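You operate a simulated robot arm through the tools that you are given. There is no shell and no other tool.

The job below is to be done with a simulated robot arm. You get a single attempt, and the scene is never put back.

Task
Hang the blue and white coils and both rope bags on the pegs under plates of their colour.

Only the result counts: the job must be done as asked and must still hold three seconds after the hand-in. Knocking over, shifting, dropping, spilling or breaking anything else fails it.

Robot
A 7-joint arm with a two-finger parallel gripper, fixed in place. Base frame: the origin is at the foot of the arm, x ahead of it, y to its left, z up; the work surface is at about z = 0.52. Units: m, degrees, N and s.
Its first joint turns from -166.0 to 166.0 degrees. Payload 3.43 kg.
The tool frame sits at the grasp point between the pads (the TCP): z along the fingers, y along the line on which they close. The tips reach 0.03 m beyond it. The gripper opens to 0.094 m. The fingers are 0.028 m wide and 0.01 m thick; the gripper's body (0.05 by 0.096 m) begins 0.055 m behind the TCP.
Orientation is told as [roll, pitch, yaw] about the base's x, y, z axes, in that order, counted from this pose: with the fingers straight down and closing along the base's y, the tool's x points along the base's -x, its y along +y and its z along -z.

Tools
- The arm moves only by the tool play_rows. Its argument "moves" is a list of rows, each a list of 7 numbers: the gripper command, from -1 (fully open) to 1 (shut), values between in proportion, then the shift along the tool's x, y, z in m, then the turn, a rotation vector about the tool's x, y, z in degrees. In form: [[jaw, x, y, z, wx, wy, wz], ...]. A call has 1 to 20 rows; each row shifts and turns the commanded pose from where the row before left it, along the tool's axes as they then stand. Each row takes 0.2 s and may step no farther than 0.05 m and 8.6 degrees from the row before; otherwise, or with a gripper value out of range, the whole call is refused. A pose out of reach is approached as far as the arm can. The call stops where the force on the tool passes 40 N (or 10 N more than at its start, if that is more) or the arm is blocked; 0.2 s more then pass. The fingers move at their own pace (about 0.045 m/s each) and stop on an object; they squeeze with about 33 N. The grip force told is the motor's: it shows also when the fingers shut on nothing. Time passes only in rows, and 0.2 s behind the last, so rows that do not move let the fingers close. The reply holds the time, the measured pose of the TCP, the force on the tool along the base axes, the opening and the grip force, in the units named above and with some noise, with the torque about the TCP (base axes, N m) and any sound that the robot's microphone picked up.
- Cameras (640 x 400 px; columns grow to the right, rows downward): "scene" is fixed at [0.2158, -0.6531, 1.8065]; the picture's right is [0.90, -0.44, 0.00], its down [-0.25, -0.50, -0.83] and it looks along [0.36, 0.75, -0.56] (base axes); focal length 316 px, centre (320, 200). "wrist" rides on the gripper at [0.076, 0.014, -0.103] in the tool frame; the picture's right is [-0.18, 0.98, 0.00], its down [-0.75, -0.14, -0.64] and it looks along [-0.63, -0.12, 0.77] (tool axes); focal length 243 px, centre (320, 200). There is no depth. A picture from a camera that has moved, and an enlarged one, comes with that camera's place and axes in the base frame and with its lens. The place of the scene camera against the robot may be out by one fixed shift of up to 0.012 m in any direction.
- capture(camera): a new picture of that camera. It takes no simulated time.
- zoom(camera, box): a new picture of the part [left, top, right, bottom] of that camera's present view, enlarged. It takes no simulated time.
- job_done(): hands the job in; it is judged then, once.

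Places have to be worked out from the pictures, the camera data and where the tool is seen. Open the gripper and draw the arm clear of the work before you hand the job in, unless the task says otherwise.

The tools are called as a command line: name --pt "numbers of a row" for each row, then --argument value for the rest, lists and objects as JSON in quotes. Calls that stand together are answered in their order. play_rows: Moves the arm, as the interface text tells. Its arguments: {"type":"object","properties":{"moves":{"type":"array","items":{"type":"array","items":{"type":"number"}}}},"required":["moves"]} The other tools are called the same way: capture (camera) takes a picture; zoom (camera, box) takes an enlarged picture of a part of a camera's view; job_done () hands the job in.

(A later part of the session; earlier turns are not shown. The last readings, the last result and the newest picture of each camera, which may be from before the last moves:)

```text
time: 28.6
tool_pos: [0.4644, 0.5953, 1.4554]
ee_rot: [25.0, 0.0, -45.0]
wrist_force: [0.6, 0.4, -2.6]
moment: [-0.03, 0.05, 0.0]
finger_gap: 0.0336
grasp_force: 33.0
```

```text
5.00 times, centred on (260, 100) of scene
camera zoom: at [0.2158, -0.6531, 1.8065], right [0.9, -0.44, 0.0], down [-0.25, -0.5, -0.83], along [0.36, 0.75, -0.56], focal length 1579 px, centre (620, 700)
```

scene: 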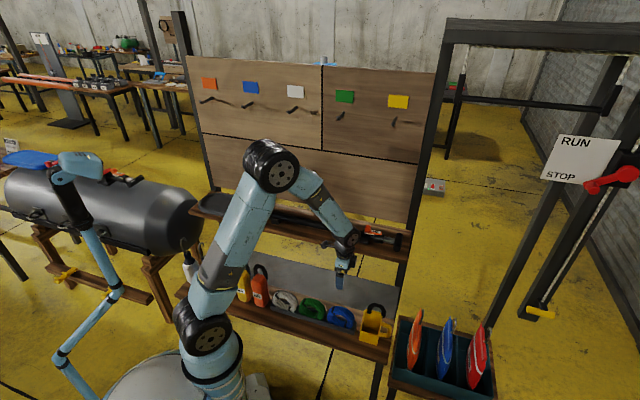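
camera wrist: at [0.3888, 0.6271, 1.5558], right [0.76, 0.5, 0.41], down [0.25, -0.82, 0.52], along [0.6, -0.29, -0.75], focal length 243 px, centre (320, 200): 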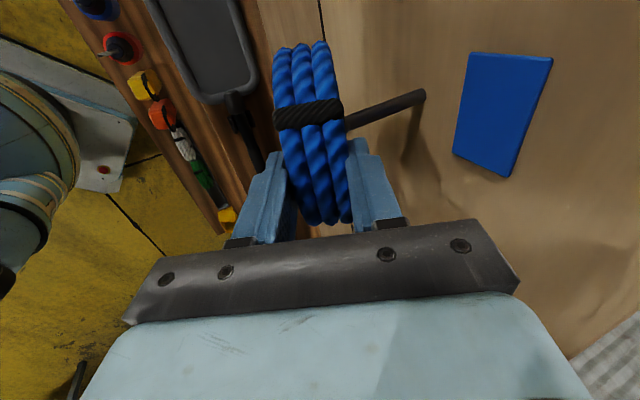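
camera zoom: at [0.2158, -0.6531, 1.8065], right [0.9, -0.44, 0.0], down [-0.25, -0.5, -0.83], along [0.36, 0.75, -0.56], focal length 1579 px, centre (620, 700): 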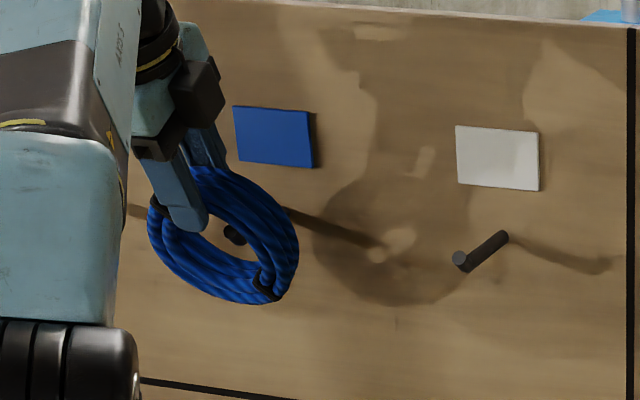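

The peg tip now shows inside the coil's hole. I'll zoom closely to check the margins.

zoom --camera "scene" --box '[222, 85, 270, 125]'

zoom --camera "wrist" --box '[250, 30, 442, 150]'

```text
10.00 times, centred on (246, 105) of scene
camera zoom: at [0.2158, -0.6531, 1.8065], right [0.9, -0.44, 0.0], down [-0.25, -0.5, -0.83], along [0.36, 0.75, -0.56], focal length 3159 px, centre (1060, 1150)
```

zoom: 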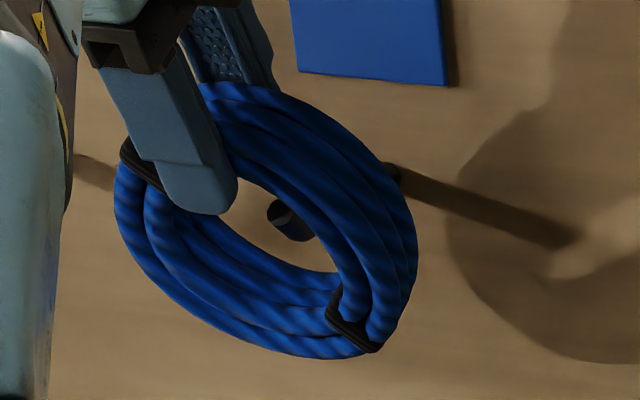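

```text
3.33 times, centred on (346, 90) of wrist
camera zoom: at [0.3888, 0.6271, 1.5558], right [0.76, 0.5, 0.41], down [0.25, -0.82, 0.52], along [0.6, -0.29, -0.75], focal length 809 px, centre (233, 567)
```

zoom: 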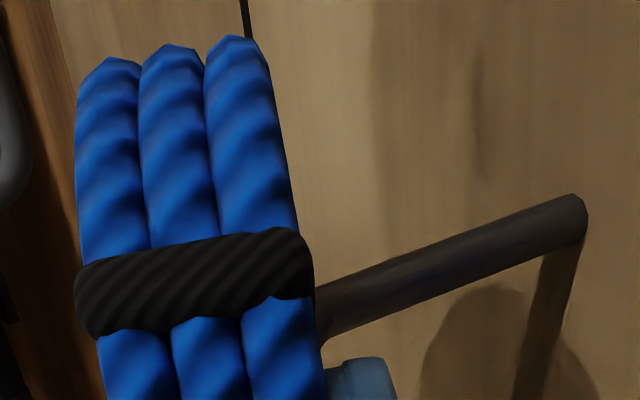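

The tip is inside the hole with clearance. I'll continue straight in by 5 cm in small steps.

play_rows --pt "1 0 0.0113 0.0053 0 0 0" --pt "1 0 0.0113 0.0053 0 0 0" --pt "1 0 0.0113 0.0053 0 0 0" --pt "1 0 0.0113 0.0053 0 0 0" --pt "1 0 0 0 0 0 0"

capture --camera "wrist"

zoom --camera "scene" --box '[222, 85, 270, 125]'

```text
time: 29.8
tool_pos: [0.4983, 0.6307, 1.4554]
ee_rot: [25.0, 0.0, -45.0]
wrist_force: [0.8, -1.0, -2.7]
moment: [-0.05, 0.0, -0.03]
finger_gap: 0.0339
grasp_force: 33.0
```

```text
taken
camera wrist: at [0.4235, 0.6635, 1.5547], right [0.76, 0.5, 0.41], down [0.25, -0.81, 0.52], along [0.6, -0.29, -0.74], focal length 243 px, centre (320, 200)
```

wrist: 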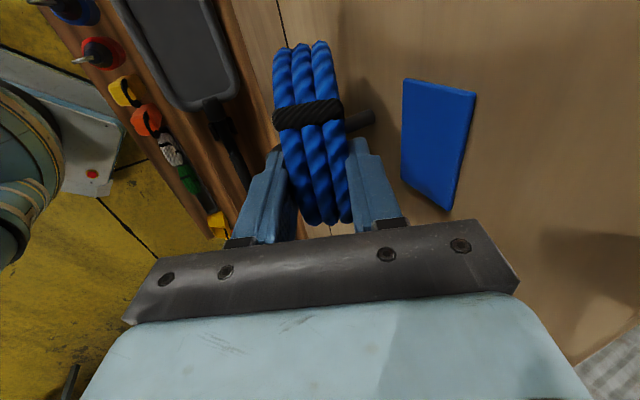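

```text
10.00 times, centred on (246, 105) of scene
camera zoom: at [0.2158, -0.6531, 1.8065], right [0.9, -0.44, 0.0], down [-0.25, -0.5, -0.83], along [0.36, 0.75, -0.56], focal length 3159 px, centre (1060, 1150)
```

zoom: 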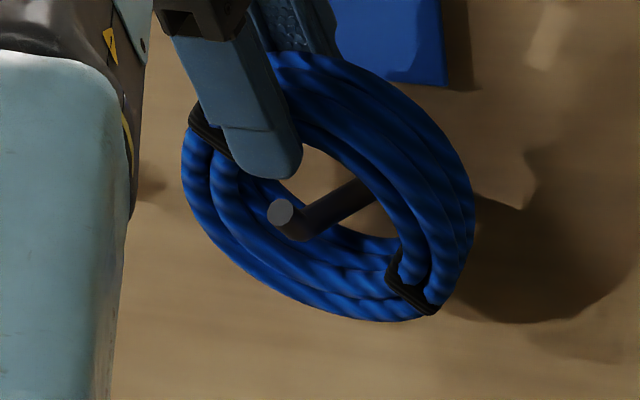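

The peg passes right through the coil with no contact force. I'll lower 5 mm, then open the gripper to let the coil settle on the peg.

play_rows --pt "1 0 -0.0021 0.0045 0 0 0" --pt "1 0 0 0 0 0 0" --pt "0.2 0 0 0 0 0 0" --pt "-0.2 0 0 0 0 0 0" --pt "-0.6 0 0 0 0 0 0" --pt "-1 0 0 0 0 0 0" --pt "-1 0 0 0 0 0 0" --pt "-1 0 0 0 0 0 0" --pt "-1 0 0 0 0 0 0"

capture --camera "wrist"

zoom --camera "scene" --box '[215, 70, 295, 130]'

```text
time: 31.8
tool_pos: [0.5, 0.6308, 1.4509]
ee_rot: [24.9, 0.0, -45.0]
wrist_force: [-0.2, -0.7, -0.6]
moment: [-0.01, 0.0, -0.06]
finger_gap: 0.0941
grasp_force: 0.0
```

```text
taken
camera wrist: at [0.4239, 0.6636, 1.55], right [0.76, 0.5, 0.41], down [0.25, -0.81, 0.52], along [0.6, -0.29, -0.74], focal length 243 px, centre (320, 200)
```

wrist: 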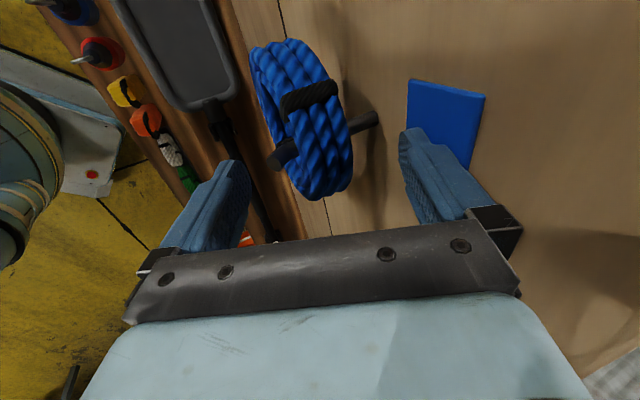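

```text
6.67 times, centred on (255, 100) of scene
camera zoom: at [0.2158, -0.6531, 1.8065], right [0.9, -0.44, 0.0], down [-0.25, -0.5, -0.83], along [0.36, 0.75, -0.56], focal length 2106 px, centre (753, 867)
```

zoom: 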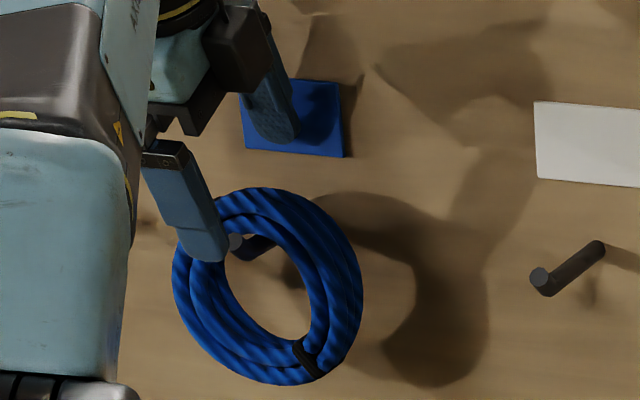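

The blue coil hangs on its peg. I'll back out along the finger direction, pull away from the board, and straighten the tool.

play_rows --pt "-1 0 0 -0.02 0 0 0" --pt "-1 0 0 -0.02 0 0 0" --pt "-1 0 0 -0.02 0 0 0" --pt "-1 0 -0.0363 -0.0169 0 0 0" --pt "-1 0 -0.0363 -0.0169 0 0 0" --pt "-1 0 -0.0363 -0.0169 0 0 0" --pt "-1 0 -0.0363 -0.0169 0 0 0" --pt "-1 0 -0.0363 -0.0169 0 0 0" --pt "-1 0 0 0 6.25 0 0" --pt "-1 0 0 0 6.25 0 0" --pt "-1 0 0 0 6.25 0 0" --pt "-1 0 0 0 6.25 0 0" --pt "-1 0 0 0 0 0 0"

capture --camera "scene"

zoom --camera "scene" --box '[215, 70, 295, 130]'

```text
time: 34.6
tool_pos: [0.3402, 0.4698, 1.5043]
ee_rot: [-0.1, 0.0, -44.9]
wrist_force: [-0.2, 0.7, -1.3]
moment: [0.02, 0.01, -0.02]
finger_gap: 0.094
grasp_force: 0.0
```

```text
taken
```

scene: 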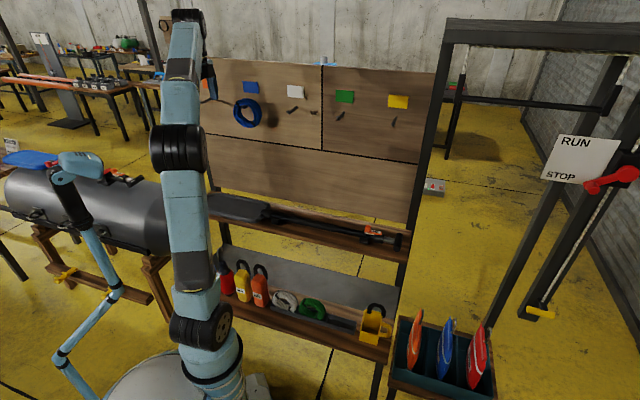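

```text
6.67 times, centred on (255, 100) of scene
camera zoom: at [0.2158, -0.6531, 1.8065], right [0.9, -0.44, 0.0], down [-0.25, -0.5, -0.83], along [0.36, 0.75, -0.56], focal length 2106 px, centre (753, 867)
```

zoom: 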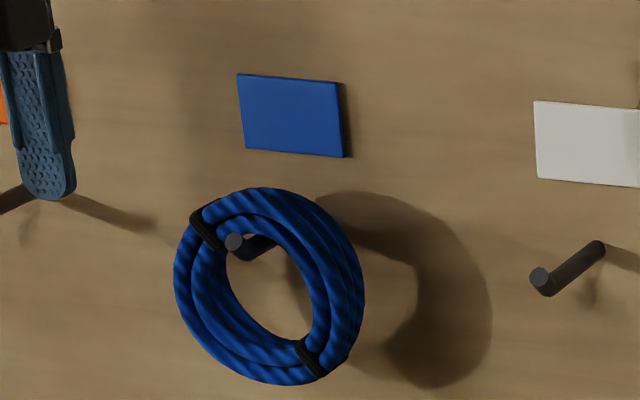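

The blue coil is hanging free and the arm is clear. Next I move to hover above the white coil (u≈0.145, n≈0.55).

play_rows --pt "-1 -0.0169 -0.0017 0.0453 0 0 0" --pt "-1 -0.0169 -0.0017 0.0453 0 0 0" --pt "-1 -0.0169 -0.0017 0.0453 0 0 0" --pt "-1 -0.0169 -0.0017 0.0453 0 0 0" --pt "-1 -0.0169 -0.0017 0.0453 0 0 0" --pt "-1 -0.0169 -0.0017 0.0453 0 0 0" --pt "-1 -0.0169 -0.0017 0.0453 0 0 0" --pt "-1 -0.0169 -0.0017 0.0453 0 0 0" --pt "-1 -0.0169 -0.0017 0.0453 0 0 0" --pt "-1 -0.0169 -0.0017 0.0453 0 0 0" --pt "-1 -0.0169 -0.0017 0.0453 0 0 0" --pt "-1 -0.0169 -0.0017 0.0453 0 0 0" --pt "-1 -0.0169 -0.0017 0.0453 0 0 0" --pt "-1 -0.0169 -0.0017 0.0453 0 0 0" --pt "-1 0 0 0 0 0 0"

capture --camera "wrist"

zoom --camera "wrist" --box '[250, 0, 410, 130]'

```text
time: 37.8
tool_pos: [0.4893, 0.2856, 0.8687]
ee_rot: [0.0, 0.0, -45.0]
wrist_force: [0.8, 0.2, 0.3]
moment: [-0.01, -0.02, -0.01]
finger_gap: 0.094
grasp_force: 0.0
```

```text
taken
camera wrist: at [0.4448, 0.3508, 0.9725], right [0.83, 0.56, 0.0], down [0.43, -0.63, 0.64], along [0.36, -0.53, -0.77], focal length 243 px, centre (320, 200)
```

wrist: 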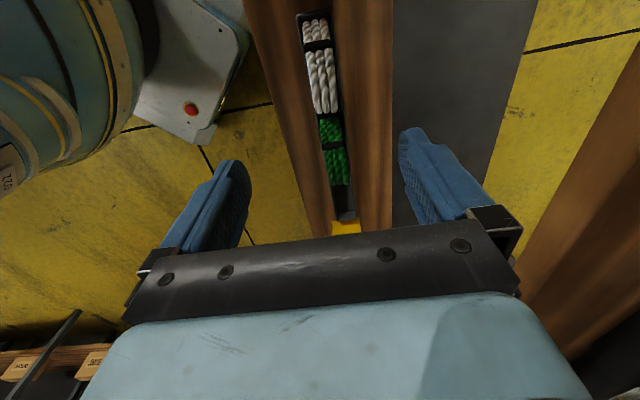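

```text
3.08 times, centred on (330, 65) of wrist
camera zoom: at [0.4448, 0.3508, 0.9725], right [0.83, 0.56, 0.0], down [0.43, -0.63, 0.64], along [0.36, -0.53, -0.77], focal length 746 px, centre (289, 615)
```

zoom: 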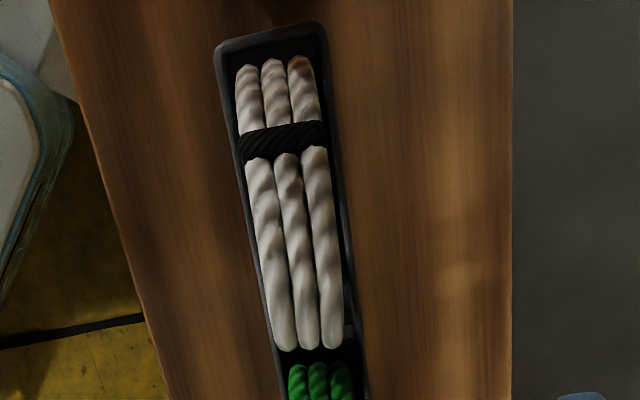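

The white coil is centred at n≈0.5495, u≈0.148. I'll make small corrections, descend to z≈0.640 and grip.

play_rows --pt "-1 -0.004 0.0015 0.0457 0 0 0" --pt "-1 0 0 0.0457 0 0 0" --pt "-1 0 0 0.0457 0 0 0" --pt "-1 0 0 0.0457 0 0 0" --pt "-1 0 0 0.0457 0 0 0" --pt "-1 0 0 0 0 0 0"

capture --camera "wrist"

zoom --camera "scene" --box '[240, 240, 340, 315]'

```text
time: 39.2
tool_pos: [0.4965, 0.2849, 0.6416]
ee_rot: [0.0, 0.0, -45.0]
wrist_force: [0.0, 0.1, 0.6]
moment: [-0.01, 0.01, 0.02]
finger_gap: 0.0942
grasp_force: 0.0
```

```text
taken
camera wrist: at [0.4514, 0.3495, 0.7445], right [0.83, 0.56, 0.0], down [0.43, -0.63, 0.64], along [0.36, -0.53, -0.77], focal length 243 px, centre (320, 200)
```

wrist: 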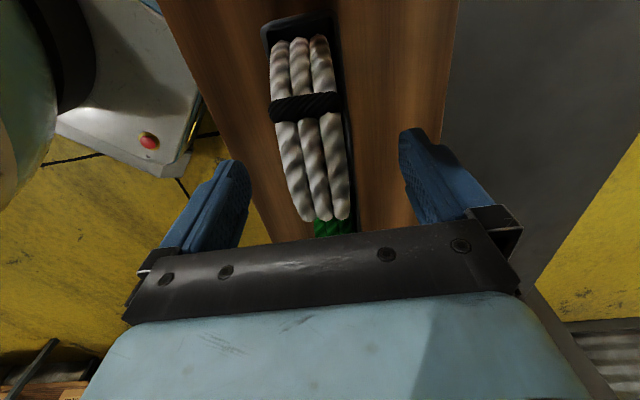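

```text
5.33 times, centred on (290, 278) of scene
camera zoom: at [0.2158, -0.6531, 1.8065], right [0.9, -0.44, 0.0], down [-0.25, -0.5, -0.83], along [0.36, 0.75, -0.56], focal length 1685 px, centre (480, -213)
```

zoom: 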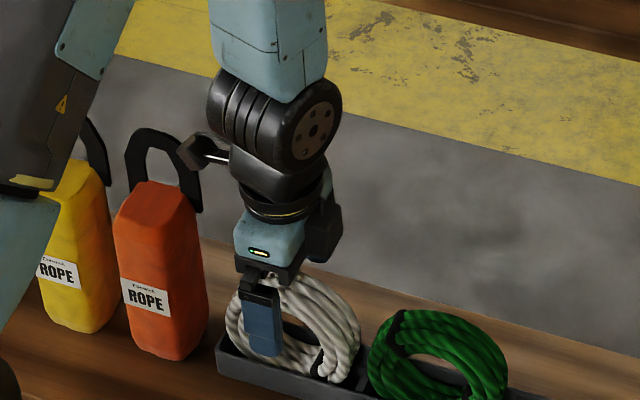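

The fingers straddle the white coil's centre. I'll close now.

play_rows --pt "1 0 0 0 0 0 0" --pt "1 0 0 0 0 0 0" --pt "1 0 0 0 0 0 0" --pt "1 0 0 0 0 0 0" --pt "1 0 0 0 0 0 0" --pt "1 0 0 0 0 0 0"

```text
time: 40.6
tool_pos: [0.4954, 0.285, 0.6404]
ee_rot: [-0.1, -0.1, -45.0]
wrist_force: [0.3, 0.3, 0.1]
moment: [0.0, 0.01, 0.02]
finger_gap: 0.0335
grasp_force: 33.1
```

It is gripped (gap 33.5 mm) with no side force. I'll lift straight up.

play_rows --pt "1 0 0 -0.01 0 0 0" --pt "1 0 0 -0.02 0 0 0" --pt "1 0 0 -0.03 0 0 0" --pt "1 0 0 -0.04 0 0 0" --pt "1 0 0 -0.04 0 0 0" --pt "1 0 0 -0.04 0 0 0" --pt "1 0 0 -0.04 0 0 0" --pt "1 0 0 0 0 0 0"

capture --camera "scene"

capture --camera "wrist"

```text
time: 42.4
tool_pos: [0.494, 0.2859, 0.8579]
ee_rot: [-0.1, 0.0, -45.0]
wrist_force: [-0.4, 0.9, -3.0]
moment: [0.0, 0.0, 0.02]
finger_gap: 0.0335
grasp_force: 33.2
```

```text
taken
```

scene: 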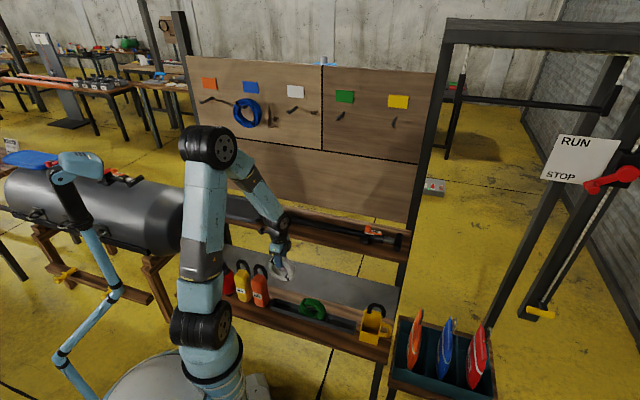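

```text
taken
camera wrist: at [0.4494, 0.3497, 0.9622], right [0.83, 0.56, 0.0], down [0.43, -0.63, 0.64], along [0.36, -0.53, -0.77], focal length 243 px, centre (320, 200)
```

wrist: 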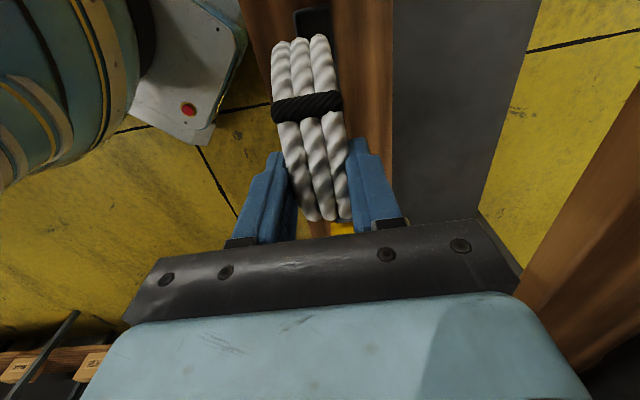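

The white coil is lifted and everything else is undisturbed. I'll raise it to peg height in line with the white peg, tilt 25°, and approach to a standoff.

play_rows --pt "1 0.0027 0 -0.0428 0 0 0" --pt "1 0.0027 0 -0.0428 0 0 0" --pt "1 0.0027 0 -0.0428 0 0 0" --pt "1 0.0027 0 -0.0428 0 0 0" --pt "1 0.0027 0 -0.0428 0 0 0" --pt "1 0.0027 0 -0.0428 0 0 0" --pt "1 0.0027 0 -0.0428 0 0 0" --pt "1 0.0027 0 -0.0428 0 0 0" --pt "1 0.0027 0 -0.0428 0 0 0" --pt "1 0.0027 0 -0.0428 0 0 0" --pt "1 0.0027 0 -0.0428 0 0 0" --pt "1 0.0027 0 -0.0428 0 0 0" --pt "1 0.0027 0 -0.0428 0 0 0" --pt "1 0.0027 0 -0.0428 0 0 0" --pt "1 0 0 0 -6.25 0 0" --pt "1 0 0 0 -6.25 0 0" --pt "1 0 0 0 -6.25 0 0" --pt "1 0 0 0 -6.25 0 0" --pt "1 0 0.0408 0.019 0 0 0" --pt "1 0 0.0408 0.019 0 0 0"

capture --camera "wrist"

zoom --camera "scene" --box '[220, 60, 340, 140]'

```text
time: 46.6
tool_pos: [0.531, 0.3733, 1.4607]
ee_rot: [25.1, 0.0, -45.0]
wrist_force: [-0.9, -0.9, -1.2]
moment: [-0.02, 0.01, -0.03]
finger_gap: 0.0336
grasp_force: 33.0
```

```text
taken
camera wrist: at [0.4547, 0.4071, 1.5609], right [0.76, 0.5, 0.42], down [0.25, -0.82, 0.52], along [0.6, -0.29, -0.74], focal length 243 px, centre (320, 200)
```

wrist: 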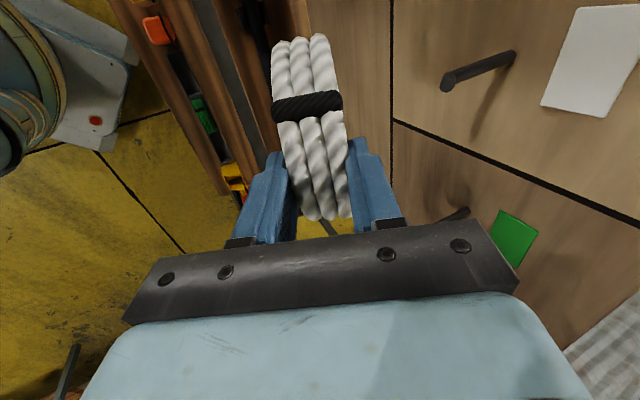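

```text
5.00 times, centred on (280, 100) of scene
camera zoom: at [0.2158, -0.6531, 1.8065], right [0.9, -0.44, 0.0], down [-0.25, -0.5, -0.83], along [0.36, 0.75, -0.56], focal length 1579 px, centre (520, 700)
```

zoom: 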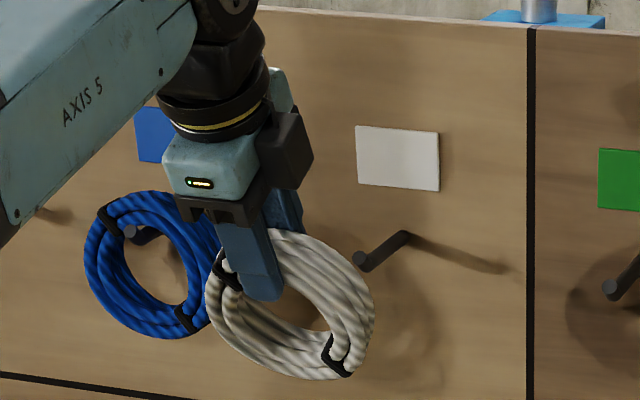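

I'll zoom in on the white peg in the wrist view for a precise measurement.

zoom --camera "wrist" --box '[420, 30, 548, 110]'

```text
5.00 times, centred on (484, 70) of wrist
camera zoom: at [0.4547, 0.4071, 1.5609], right [0.76, 0.5, 0.42], down [0.25, -0.82, 0.52], along [0.6, -0.29, -0.74], focal length 1213 px, centre (-500, 850)
```

zoom: 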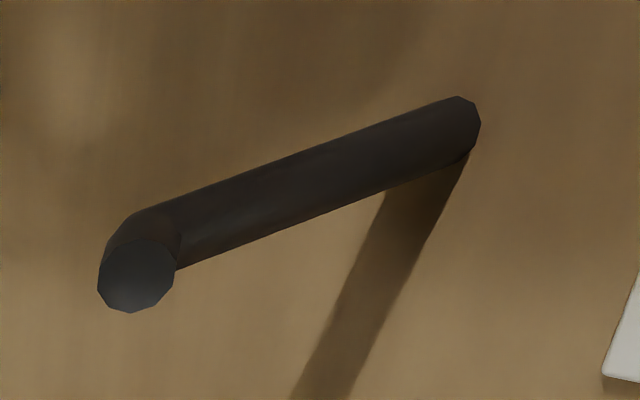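

The white peg measures u=0.107, z≈1.395, matching the blue one. I'll apply the corrections and move the coil's hole over the tip.

play_rows --pt "1 0.0042 0.0175 0.0145 0 0 0" --pt "1 0 0.02 0.0093 0 0 0" --pt "1 0 0.02 0.0093 0 0 0" --pt "1 0 0.02 0.0093 0 0 0" --pt "1 0 0.02 0.0093 0 0 0" --pt "1 0 0 0 0 0 0"

zoom --camera "scene" --box '[262, 90, 326, 130]'

capture --camera "wrist"

```text
time: 48.0
tool_pos: [0.6071, 0.4568, 1.4556]
ee_rot: [24.8, 0.0, -45.1]
wrist_force: [0.1, -0.1, -2.7]
moment: [-0.04, 0.03, -0.01]
finger_gap: 0.0335
grasp_force: 32.6
```

```text
10.00 times, centred on (294, 110) of scene
camera zoom: at [0.2158, -0.6531, 1.8065], right [0.9, -0.44, 0.0], down [-0.25, -0.5, -0.83], along [0.36, 0.75, -0.56], focal length 3159 px, centre (580, 1100)
```

zoom: 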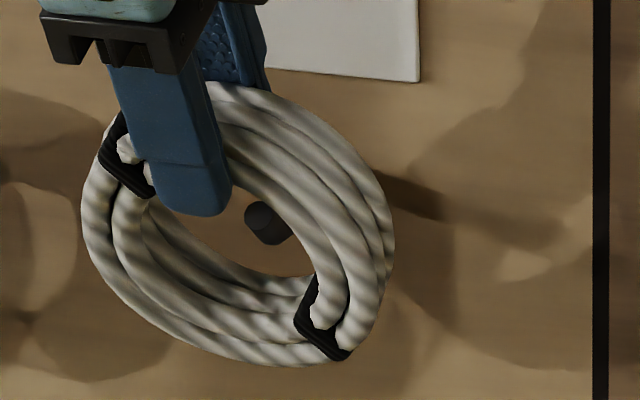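

```text
taken
camera wrist: at [0.531, 0.4908, 1.5552], right [0.76, 0.5, 0.41], down [0.25, -0.81, 0.52], along [0.6, -0.29, -0.75], focal length 243 px, centre (320, 200)
```

wrist: 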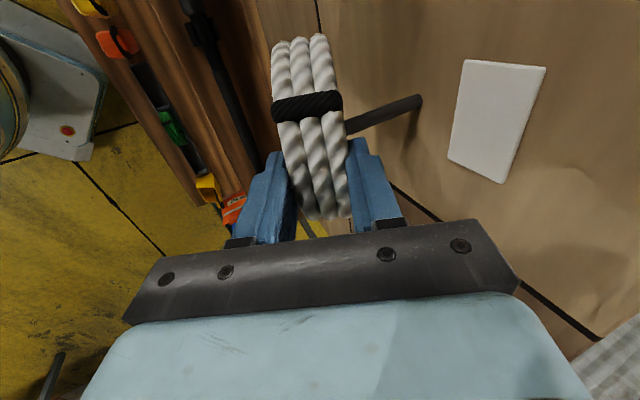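

The tip sits inside the hole as before, with no contact. I'll move in the last 5 cm, lower 5 mm and check.

play_rows --pt "1 0 0.0113 0.0053 0 0 0" --pt "1 0 0.0113 0.0053 0 0 0" --pt "1 0 0.0113 0.0053 0 0 0" --pt "1 0 0.0108 0.005 0 0 0" --pt "1 0 -0.0021 0.0045 0 0 0" --pt "1 0 0 0 0 0 0"

zoom --camera "scene" --box '[262, 90, 326, 130]'

```text
time: 49.4
tool_pos: [0.6407, 0.4915, 1.4489]
ee_rot: [25.0, 0.0, -45.1]
wrist_force: [-0.3, 0.0, -2.8]
moment: [-0.04, 0.08, -0.01]
finger_gap: 0.0333
grasp_force: 32.9
```

```text
10.00 times, centred on (294, 110) of scene
camera zoom: at [0.2158, -0.6531, 1.8065], right [0.9, -0.44, 0.0], down [-0.25, -0.5, -0.83], along [0.36, 0.75, -0.56], focal length 3159 px, centre (580, 1100)
```

zoom: 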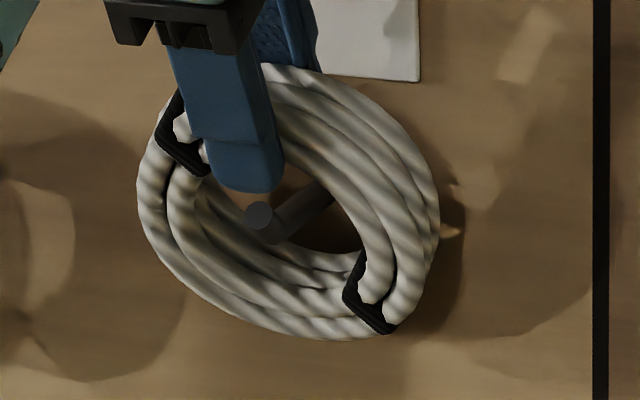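

The peg is through the white coil and nothing is touching. I'll open the gripper to release it.

play_rows --pt "0.2 0 0 0 0 0 0" --pt "-0.2 0 0 0 0 0 0" --pt "-0.6 0 0 0 0 0 0" --pt "-1 0 0 0 0 0 0" --pt "-1 0 0 0 0 0 0" --pt "-1 0 0 0 0 0 0" --pt "-1 0 0 0 0 0 0"

zoom --camera "scene" --box '[250, 80, 330, 130]'

capture --camera "wrist"

```text
time: 51.0
tool_pos: [0.6411, 0.4909, 1.4494]
ee_rot: [25.0, -0.1, -45.0]
wrist_force: [-0.3, -0.5, -0.8]
moment: [0.0, 0.0, 0.03]
finger_gap: 0.0944
grasp_force: 0.1
```

```text
8.00 times, centred on (290, 105) of scene
camera zoom: at [0.2158, -0.6531, 1.8065], right [0.9, -0.44, 0.0], down [-0.25, -0.5, -0.83], along [0.36, 0.75, -0.56], focal length 2527 px, centre (560, 960)
```

zoom: 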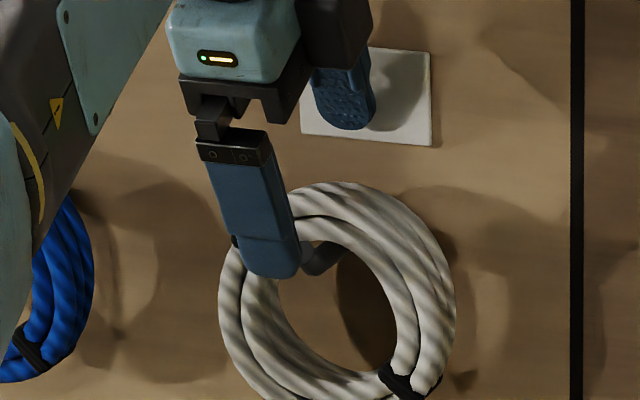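

```text
taken
camera wrist: at [0.5646, 0.5243, 1.5493], right [0.76, 0.5, 0.41], down [0.25, -0.82, 0.52], along [0.6, -0.29, -0.74], focal length 243 px, centre (320, 200)
```

wrist: 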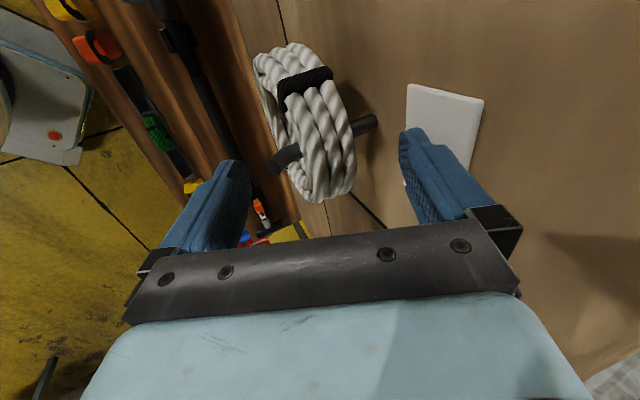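

The white coil hangs on its peg. I'll retreat along the finger direction, straighten, and then turn the tool back to yaw 45° (closing along the shelf) for the bags.

play_rows --pt "-1 0 0 -0.02 0 0 0" --pt "-1 0 0 -0.02 0 0 0" --pt "-1 0 0 -0.02 0 0 0" --pt "-1 0 -0.0363 -0.0169 0 0 0" --pt "-1 0 -0.0363 -0.0169 0 0 0" --pt "-1 0 -0.0363 -0.0169 0 0 0" --pt "-1 0 -0.0363 -0.0169 0 0 0" --pt "-1 0 -0.0363 -0.0169 0 0 0" --pt "-1 0 -0.0363 -0.0169 0 0 0" --pt "-1 0 0 0 6.25 0 0" --pt "-1 0 0 0 6.25 0 0" --pt "-1 0 0 0 6.25 0 0" --pt "-1 0 0 0 6.25 0 0" --pt "-1 0 0 0 0 0 0"

capture --camera "scene"

zoom --camera "scene" --box '[220, 80, 340, 140]'

```text
time: 54.0
tool_pos: [0.4542, 0.3034, 1.5048]
ee_rot: [-0.1, 0.1, -45.0]
wrist_force: [0.4, -0.1, -0.2]
moment: [-0.03, 0.02, 0.0]
finger_gap: 0.0939
grasp_force: 0.0
```

```text
taken
```

scene: 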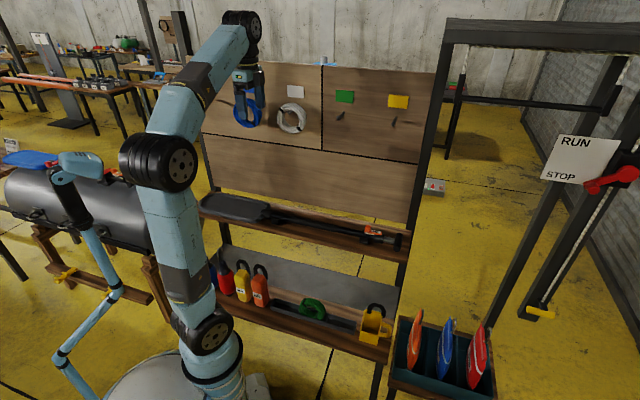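

```text
5.33 times, centred on (280, 110) of scene
camera zoom: at [0.2158, -0.6531, 1.8065], right [0.9, -0.44, 0.0], down [-0.25, -0.5, -0.83], along [0.36, 0.75, -0.56], focal length 1685 px, centre (533, 680)
```

zoom: 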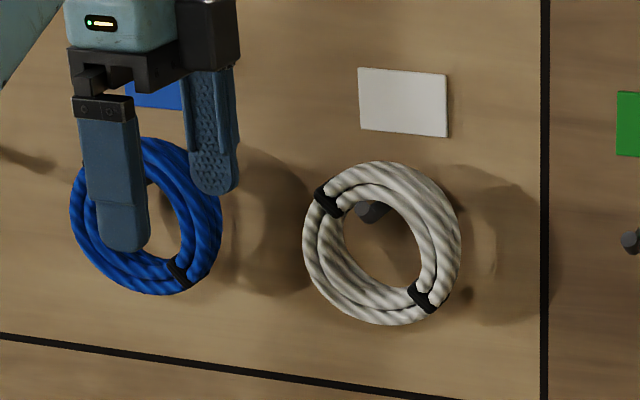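

Both coils are hung properly. I'll now turn to yaw 45° while descending, and look at the rope bags from in front and above.

play_rows --pt "-1 0 0 0.0417 0 0 -7.5" --pt "-1 0 0 0.0417 0 0 -7.5" --pt "-1 0 0 0.0417 0 0 -7.5" --pt "-1 0 0 0.0417 0 0 -7.5" --pt "-1 0 0 0.0417 0 0 -7.5" --pt "-1 0 0 0.0417 0 0 -7.5" --pt "-1 0 0 0.0417 0 0 -7.5" --pt "-1 0 0 0.0417 0 0 -7.5" --pt "-1 0 0 0.0417 0 0 -7.5" --pt "-1 0 0 0.0417 0 0 -7.5" --pt "-1 0 0 0.0417 0 0 -7.5" --pt "-1 0 0 0.0417 0 0 -7.5" --pt "-1 0.012 0.039 0 0 0 0" --pt "-1 0.012 0.039 0 0 0 0" --pt "-1 0.012 0.039 0 0 0 0" --pt "-1 0 0 0 0 0 0"

capture --camera "wrist"

capture --camera "scene"

```text
time: 57.4
tool_pos: [0.3455, 0.3632, 1.0049]
ee_rot: [0.0, 0.1, 45.0]
wrist_force: [0.5, 0.0, 0.1]
moment: [0.03, 0.0, 0.01]
finger_gap: 0.0942
grasp_force: 0.1
```

```text
taken
camera wrist: at [0.28, 0.3195, 1.1083], right [-0.56, 0.83, 0.0], down [0.63, 0.43, 0.64], along [0.53, 0.36, -0.77], focal length 243 px, centre (320, 200)
```

wrist: 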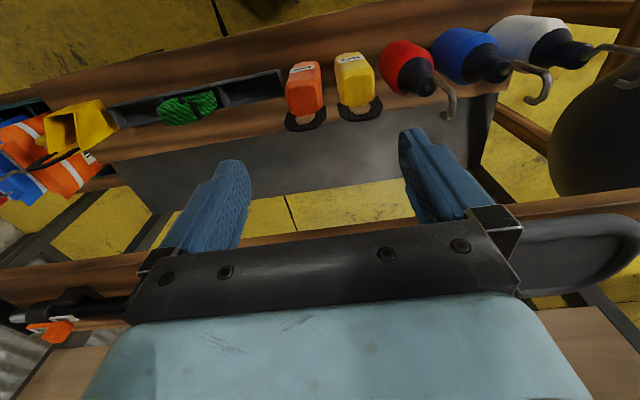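

```text
taken
```

scene: 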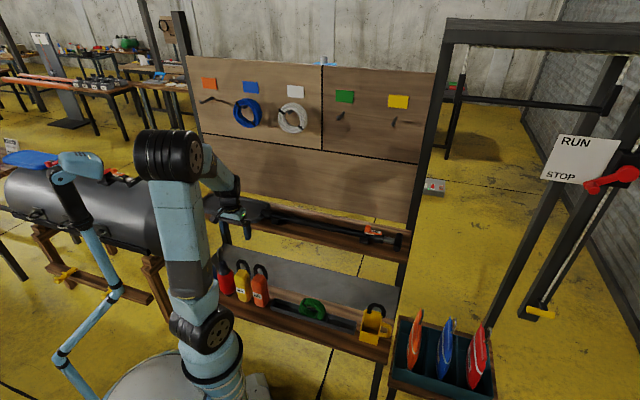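

zoom --camera "wrist" --box '[270, 40, 430, 140]'

zoom --camera "scene" --box '[215, 250, 287, 310]'

```text
4.00 times, centred on (350, 90) of wrist
camera zoom: at [0.28, 0.3195, 1.1083], right [-0.56, 0.83, 0.0], down [0.63, 0.43, 0.64], along [0.53, 0.36, -0.77], focal length 970 px, centre (200, 640)
```

zoom: 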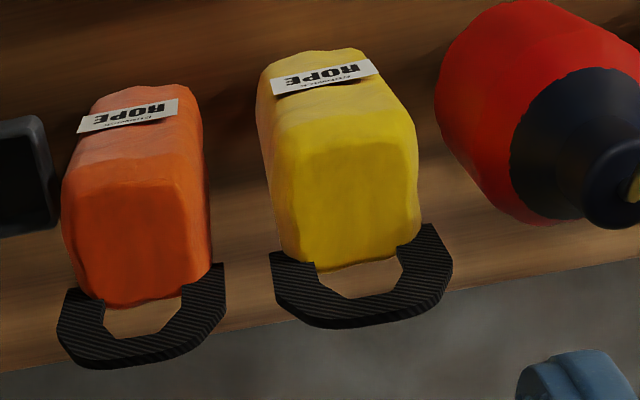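

```text
6.67 times, centred on (251, 280) of scene
camera zoom: at [0.2158, -0.6531, 1.8065], right [0.9, -0.44, 0.0], down [-0.25, -0.5, -0.83], along [0.36, 0.75, -0.56], focal length 2106 px, centre (780, -333)
```

zoom: 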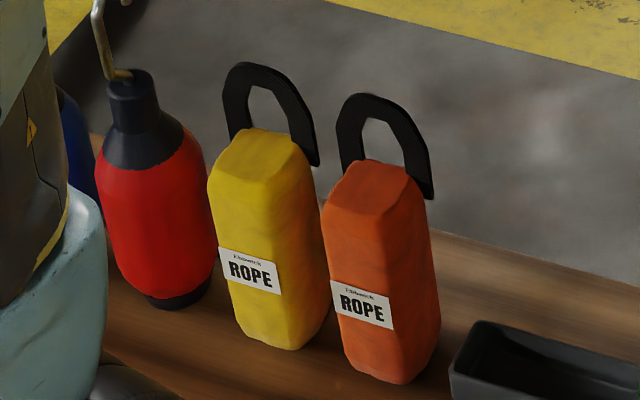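

From two wrist views, the loop tops are at n≈0.563, z≈0.78, with orange at u≈0.024 and yellow at u≈−0.057. I noticed a dark box on one side of the gripper body, so I'll zoom in on the gripper to judge clearances.

zoom --camera "scene" --box '[180, 130, 276, 240]'

zoom --camera "scene" --box '[205, 185, 269, 225]'

```text
3.64 times, centred on (228, 185) of scene
camera zoom: at [0.2158, -0.6531, 1.8065], right [0.9, -0.44, 0.0], down [-0.25, -0.5, -0.83], along [0.36, 0.75, -0.56], focal length 1149 px, centre (654, 254)
```

zoom: 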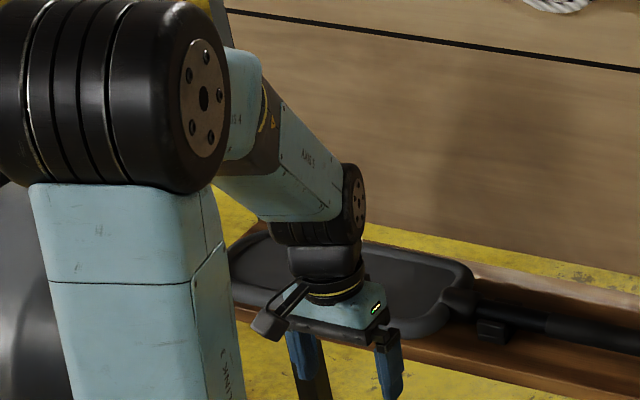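

```text
10.00 times, centred on (237, 205) of scene
camera zoom: at [0.2158, -0.6531, 1.8065], right [0.9, -0.44, 0.0], down [-0.25, -0.5, -0.83], along [0.36, 0.75, -0.56], focal length 3159 px, centre (1150, 150)
```

zoom: 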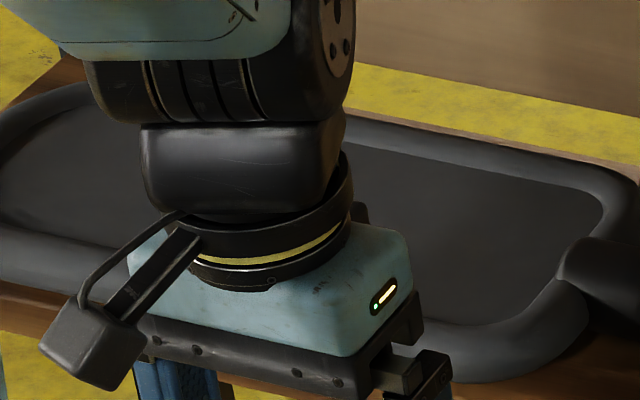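

The box sits on the gripper's board-facing side, so the bags need a fairly large forward tilt for their loops to clear it. I'll test how much tilt is reachable low down, using the free space above the now-empty white slot.

play_rows --pt "-1 -0.015 -0.04 0 0 0 0" --pt "-1 -0.015 -0.04 0 0 0 0" --pt "-1 -0.015 -0.04 0 0 0 0" --pt "-1 -0.015 -0.04 0 0 0 0" --pt "-1 0 0 0.045 0 0 0" --pt "-1 0 0 0.045 0 0 0" --pt "-1 0 0 0.045 0 0 0" --pt "-1 0 0 0.045 0 0 0" --pt "-1 0 0 0.045 0 0 0" --pt "-1 0 0 0.045 0 0 0" --pt "-1 0 0 0.045 0 0 0" --pt "-1 0 0 0 0 -6 0" --pt "-1 0 0 0 0 -6 0" --pt "-1 0 0 0 0 -6 0" --pt "-1 0 0 0 0 -6 0" --pt "-1 0 0 0 0 -6 0" --pt "-1 0 0 0 0 -6 0" --pt "-1 0 0 0 0 -6 0" --pt "-1 0 0 0 0 0 0"

```text
time: 61.4
tool_pos: [0.5063, 0.2932, 0.6866]
ee_rot: [0.0, -42.1, 45.0]
wrist_force: [0.4, -0.2, 0.0]
moment: [-0.03, -0.03, 0.01]
finger_gap: 0.0941
grasp_force: 0.1
out of reach, approached as far as the arm can: row 18
```

A 42° tilt is just reachable here. I'll view the gripper from the scene camera to measure the clearances around its body.

capture --camera "scene"

zoom --camera "scene" --box '[235, 230, 331, 300]'

capture --camera "wrist"

```text
taken
```

scene: 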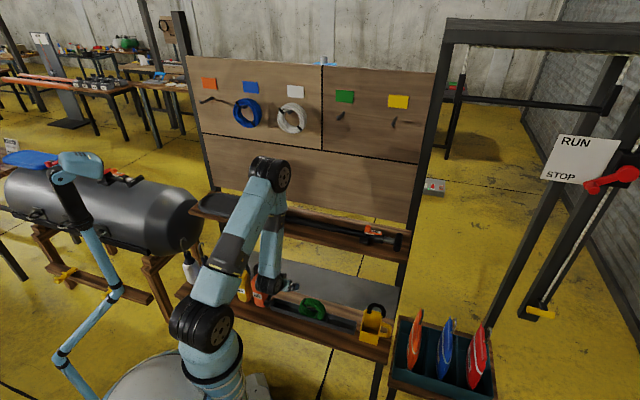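

```text
5.71 times, centred on (283, 265) of scene
camera zoom: at [0.2158, -0.6531, 1.8065], right [0.9, -0.44, 0.0], down [-0.25, -0.5, -0.83], along [0.36, 0.75, -0.56], focal length 1805 px, centre (531, -171)
```

zoom: 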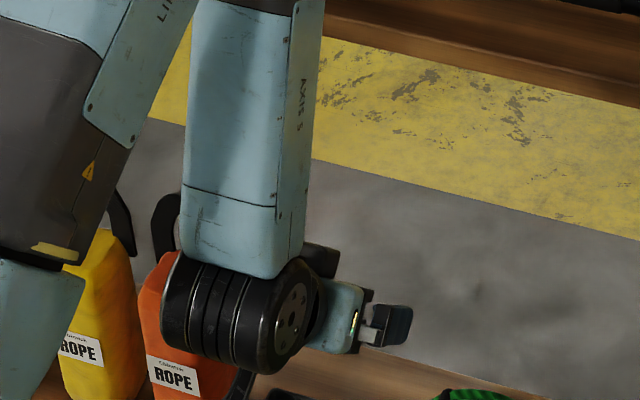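

```text
taken
camera wrist: at [0.4066, 0.2167, 0.7121], right [-0.6, 0.79, 0.12], down [0.19, -0.01, 0.98], along [0.78, 0.61, -0.15], focal length 243 px, centre (320, 200)
```

wrist: 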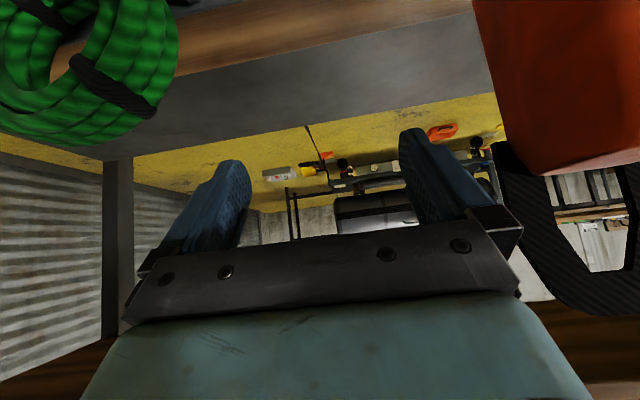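

The wrist view here shows the orange bag and its loop close up. A strongly tilted grip isn't reachable at the bag's present spot. My plan is to lift the bag a little with a shallow grip, set it down about 7 cm deeper on the same shelf, and then regrip it at a steep tilt for hanging. First I straighten, rise, and look at the orange bag from in front.

zoom --camera "wrist" --box '[440, 90, 640, 330]'

play_rows --pt "-1 0 0 0 0 7 0" --pt "-1 0 0 0 0 7 0" --pt "-1 0 0 0 0 7 0" --pt "-1 0 0 0 0 7 0" --pt "-1 0 0 0 0 7 0" --pt "-1 0 0 0 0 7 0" --pt "-1 0 0 -0.045 0 0 0" --pt "-1 0 0 -0.045 0 0 0" --pt "-1 0 0 -0.045 0 0 0" --pt "-1 0 0 -0.045 0 0 0" --pt "-1 0.0165 0.0315 0 0 0 0" --pt "-1 0.0165 0.0315 0 0 0 0" --pt "-1 0.0165 0.0315 0 0 0 0" --pt "-1 0.0165 0.0315 0 0 0 0" --pt "-1 0 0 0 0 0 0"

capture --camera "wrist"

zoom --camera "wrist" --box '[240, 0, 440, 125]'

```text
1.67 times, centred on (540, 210) of wrist
camera zoom: at [0.4066, 0.2167, 0.7121], right [-0.6, 0.79, 0.12], down [0.19, -0.01, 0.98], along [0.78, 0.61, -0.15], focal length 404 px, centre (-47, 183)
```

zoom: 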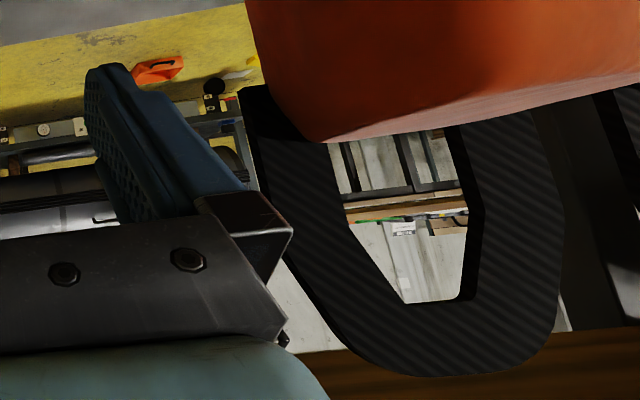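

```text
time: 64.6
tool_pos: [0.3691, 0.337, 0.8664]
ee_rot: [0.1, 0.1, 45.0]
wrist_force: [0.7, 0.1, -0.1]
moment: [0.01, -0.01, -0.01]
finger_gap: 0.0941
grasp_force: 0.0
```

```text
taken
camera wrist: at [0.304, 0.294, 0.9694], right [-0.56, 0.83, 0.0], down [0.63, 0.43, 0.64], along [0.53, 0.36, -0.77], focal length 243 px, centre (320, 200)
```

wrist: 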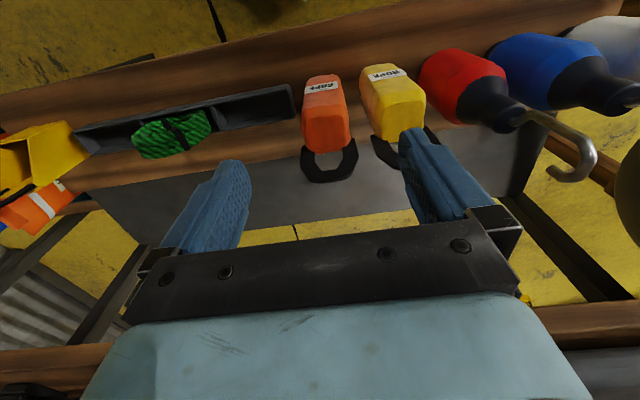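

```text
3.20 times, centred on (340, 62) of wrist
camera zoom: at [0.304, 0.294, 0.9694], right [-0.56, 0.83, 0.0], down [0.63, 0.43, 0.64], along [0.53, 0.36, -0.77], focal length 776 px, centre (256, 640)
```

zoom: 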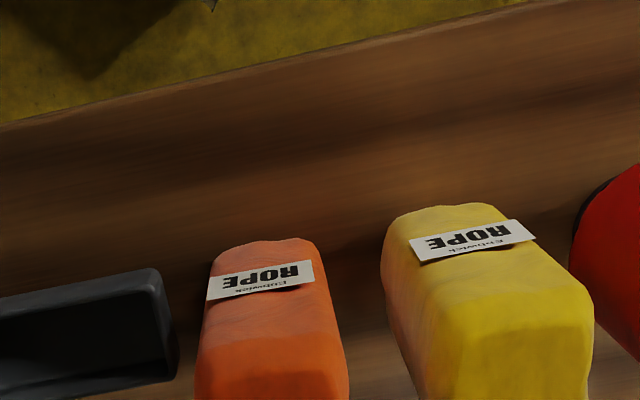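

From the better-conditioned views, the orange loop lies at n≈0.571, u≈0.023, inner top z≈0.743, outer top z≈0.763. The bag is about 0.059 wide, with roughly 2 cm to its yellow neighbour. I'll narrow the jaws to about 0.070 and descend in front of the bag to check the finger gaps.

play_rows --pt "-0.489 0.004 0.0012 0 0 0 0" --pt "-0.489 0 0 0.035 0 0 0" --pt "-0.489 0 0 0.035 0 0 0" --pt "-0.489 0 0 0.035 0 0 0" --pt "-0.489 0 0 0 0 0 0"

capture --camera "wrist"

zoom --camera "scene" --box '[215, 240, 295, 300]'

```text
time: 65.8
tool_pos: [0.3664, 0.3368, 0.7605]
ee_rot: [0.0, 0.1, 45.0]
wrist_force: [0.1, 0.2, -0.6]
moment: [-0.02, -0.01, -0.03]
finger_gap: 0.0699
grasp_force: 0.1
```

```text
taken
camera wrist: at [0.3013, 0.2932, 0.8645], right [-0.56, 0.83, 0.0], down [0.63, 0.43, 0.64], along [0.53, 0.36, -0.77], focal length 243 px, centre (320, 200)
```

wrist: 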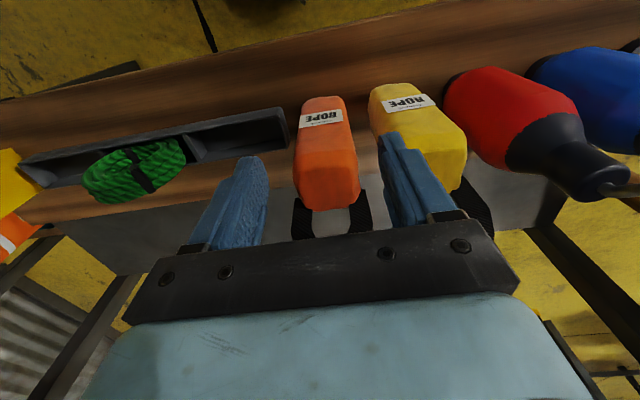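

```text
6.67 times, centred on (255, 270) of scene
camera zoom: at [0.2158, -0.6531, 1.8065], right [0.9, -0.44, 0.0], down [-0.25, -0.5, -0.83], along [0.36, 0.75, -0.56], focal length 2106 px, centre (753, -267)
```

zoom: 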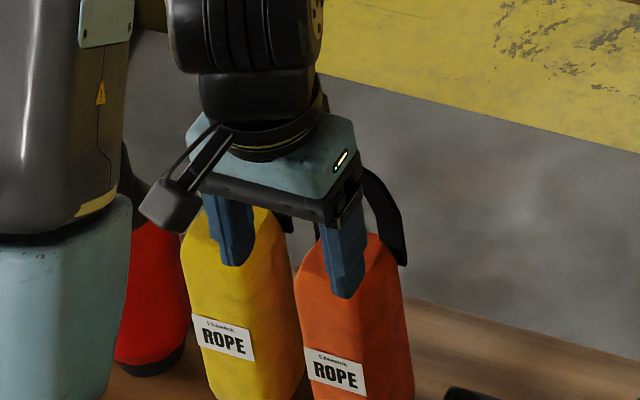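

Finger gap is 0.070 and TCP is centred on the orange bag within about 2 mm. I'll zoom to verify that the right finger will fit between the two bags.

zoom --camera "wrist" --box '[230, 80, 454, 220]'

```text
2.86 times, centred on (342, 150) of wrist
camera zoom: at [0.3013, 0.2932, 0.8645], right [-0.56, 0.83, 0.0], down [0.63, 0.43, 0.64], along [0.53, 0.36, -0.77], focal length 693 px, centre (257, 343)
```

zoom: 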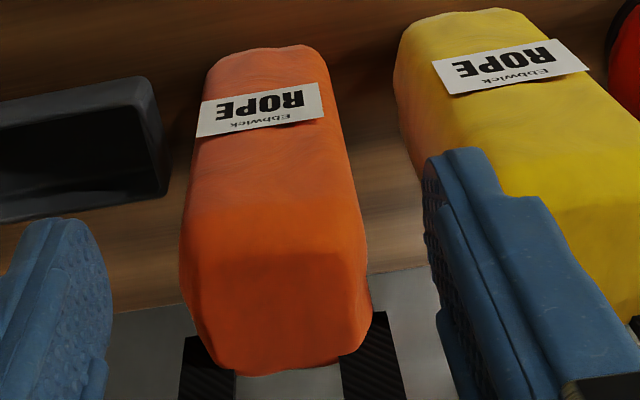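

The gap between the bags is about 28 mm and the finger lines up with it. I'll descend to z≈0.648, tilt 20° and move in around the orange bag.

play_rows --pt "-0.489 0 -0.001 0.0375 0 0 0" --pt "-0.489 0 0 0.0375 0 0 0" --pt "-0.489 0 0 0.0375 0 0 0" --pt "-0.489 0 0 0 0 -6.67 0" --pt "-0.489 0 0 0 0 -6.67 0" --pt "-0.489 0 0 0 0 -6.67 0" --pt "-0.489 0 0 0 0 0 0"

capture --camera "wrist"

zoom --camera "scene" --box '[215, 240, 295, 300]'

```text
time: 67.4
tool_pos: [0.3678, 0.3332, 0.6484]
ee_rot: [0.0, -20.1, 45.0]
wrist_force: [-0.2, 0.3, 0.5]
moment: [0.03, 0.01, 0.04]
finger_gap: 0.0698
grasp_force: 0.0
```

```text
taken
camera wrist: at [0.2812, 0.2694, 0.7194], right [-0.57, 0.82, 0.06], down [0.44, 0.25, 0.86], along [0.69, 0.52, -0.5], focal length 243 px, centre (320, 200)
```

wrist: 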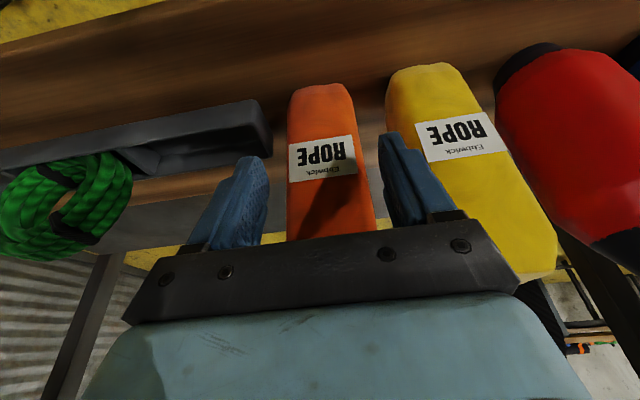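

```text
6.67 times, centred on (255, 270) of scene
camera zoom: at [0.2158, -0.6531, 1.8065], right [0.9, -0.44, 0.0], down [-0.25, -0.5, -0.83], along [0.36, 0.75, -0.56], focal length 2106 px, centre (753, -267)
```

zoom: 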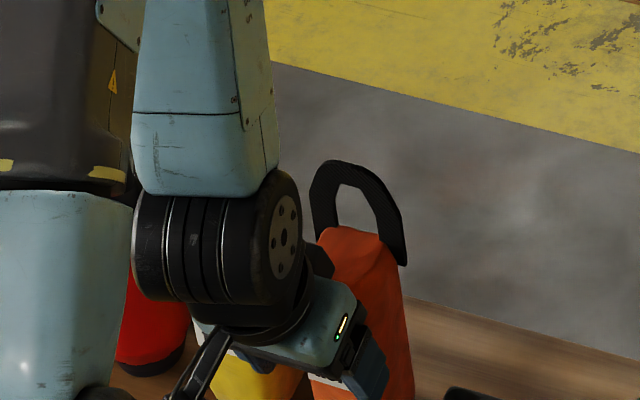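

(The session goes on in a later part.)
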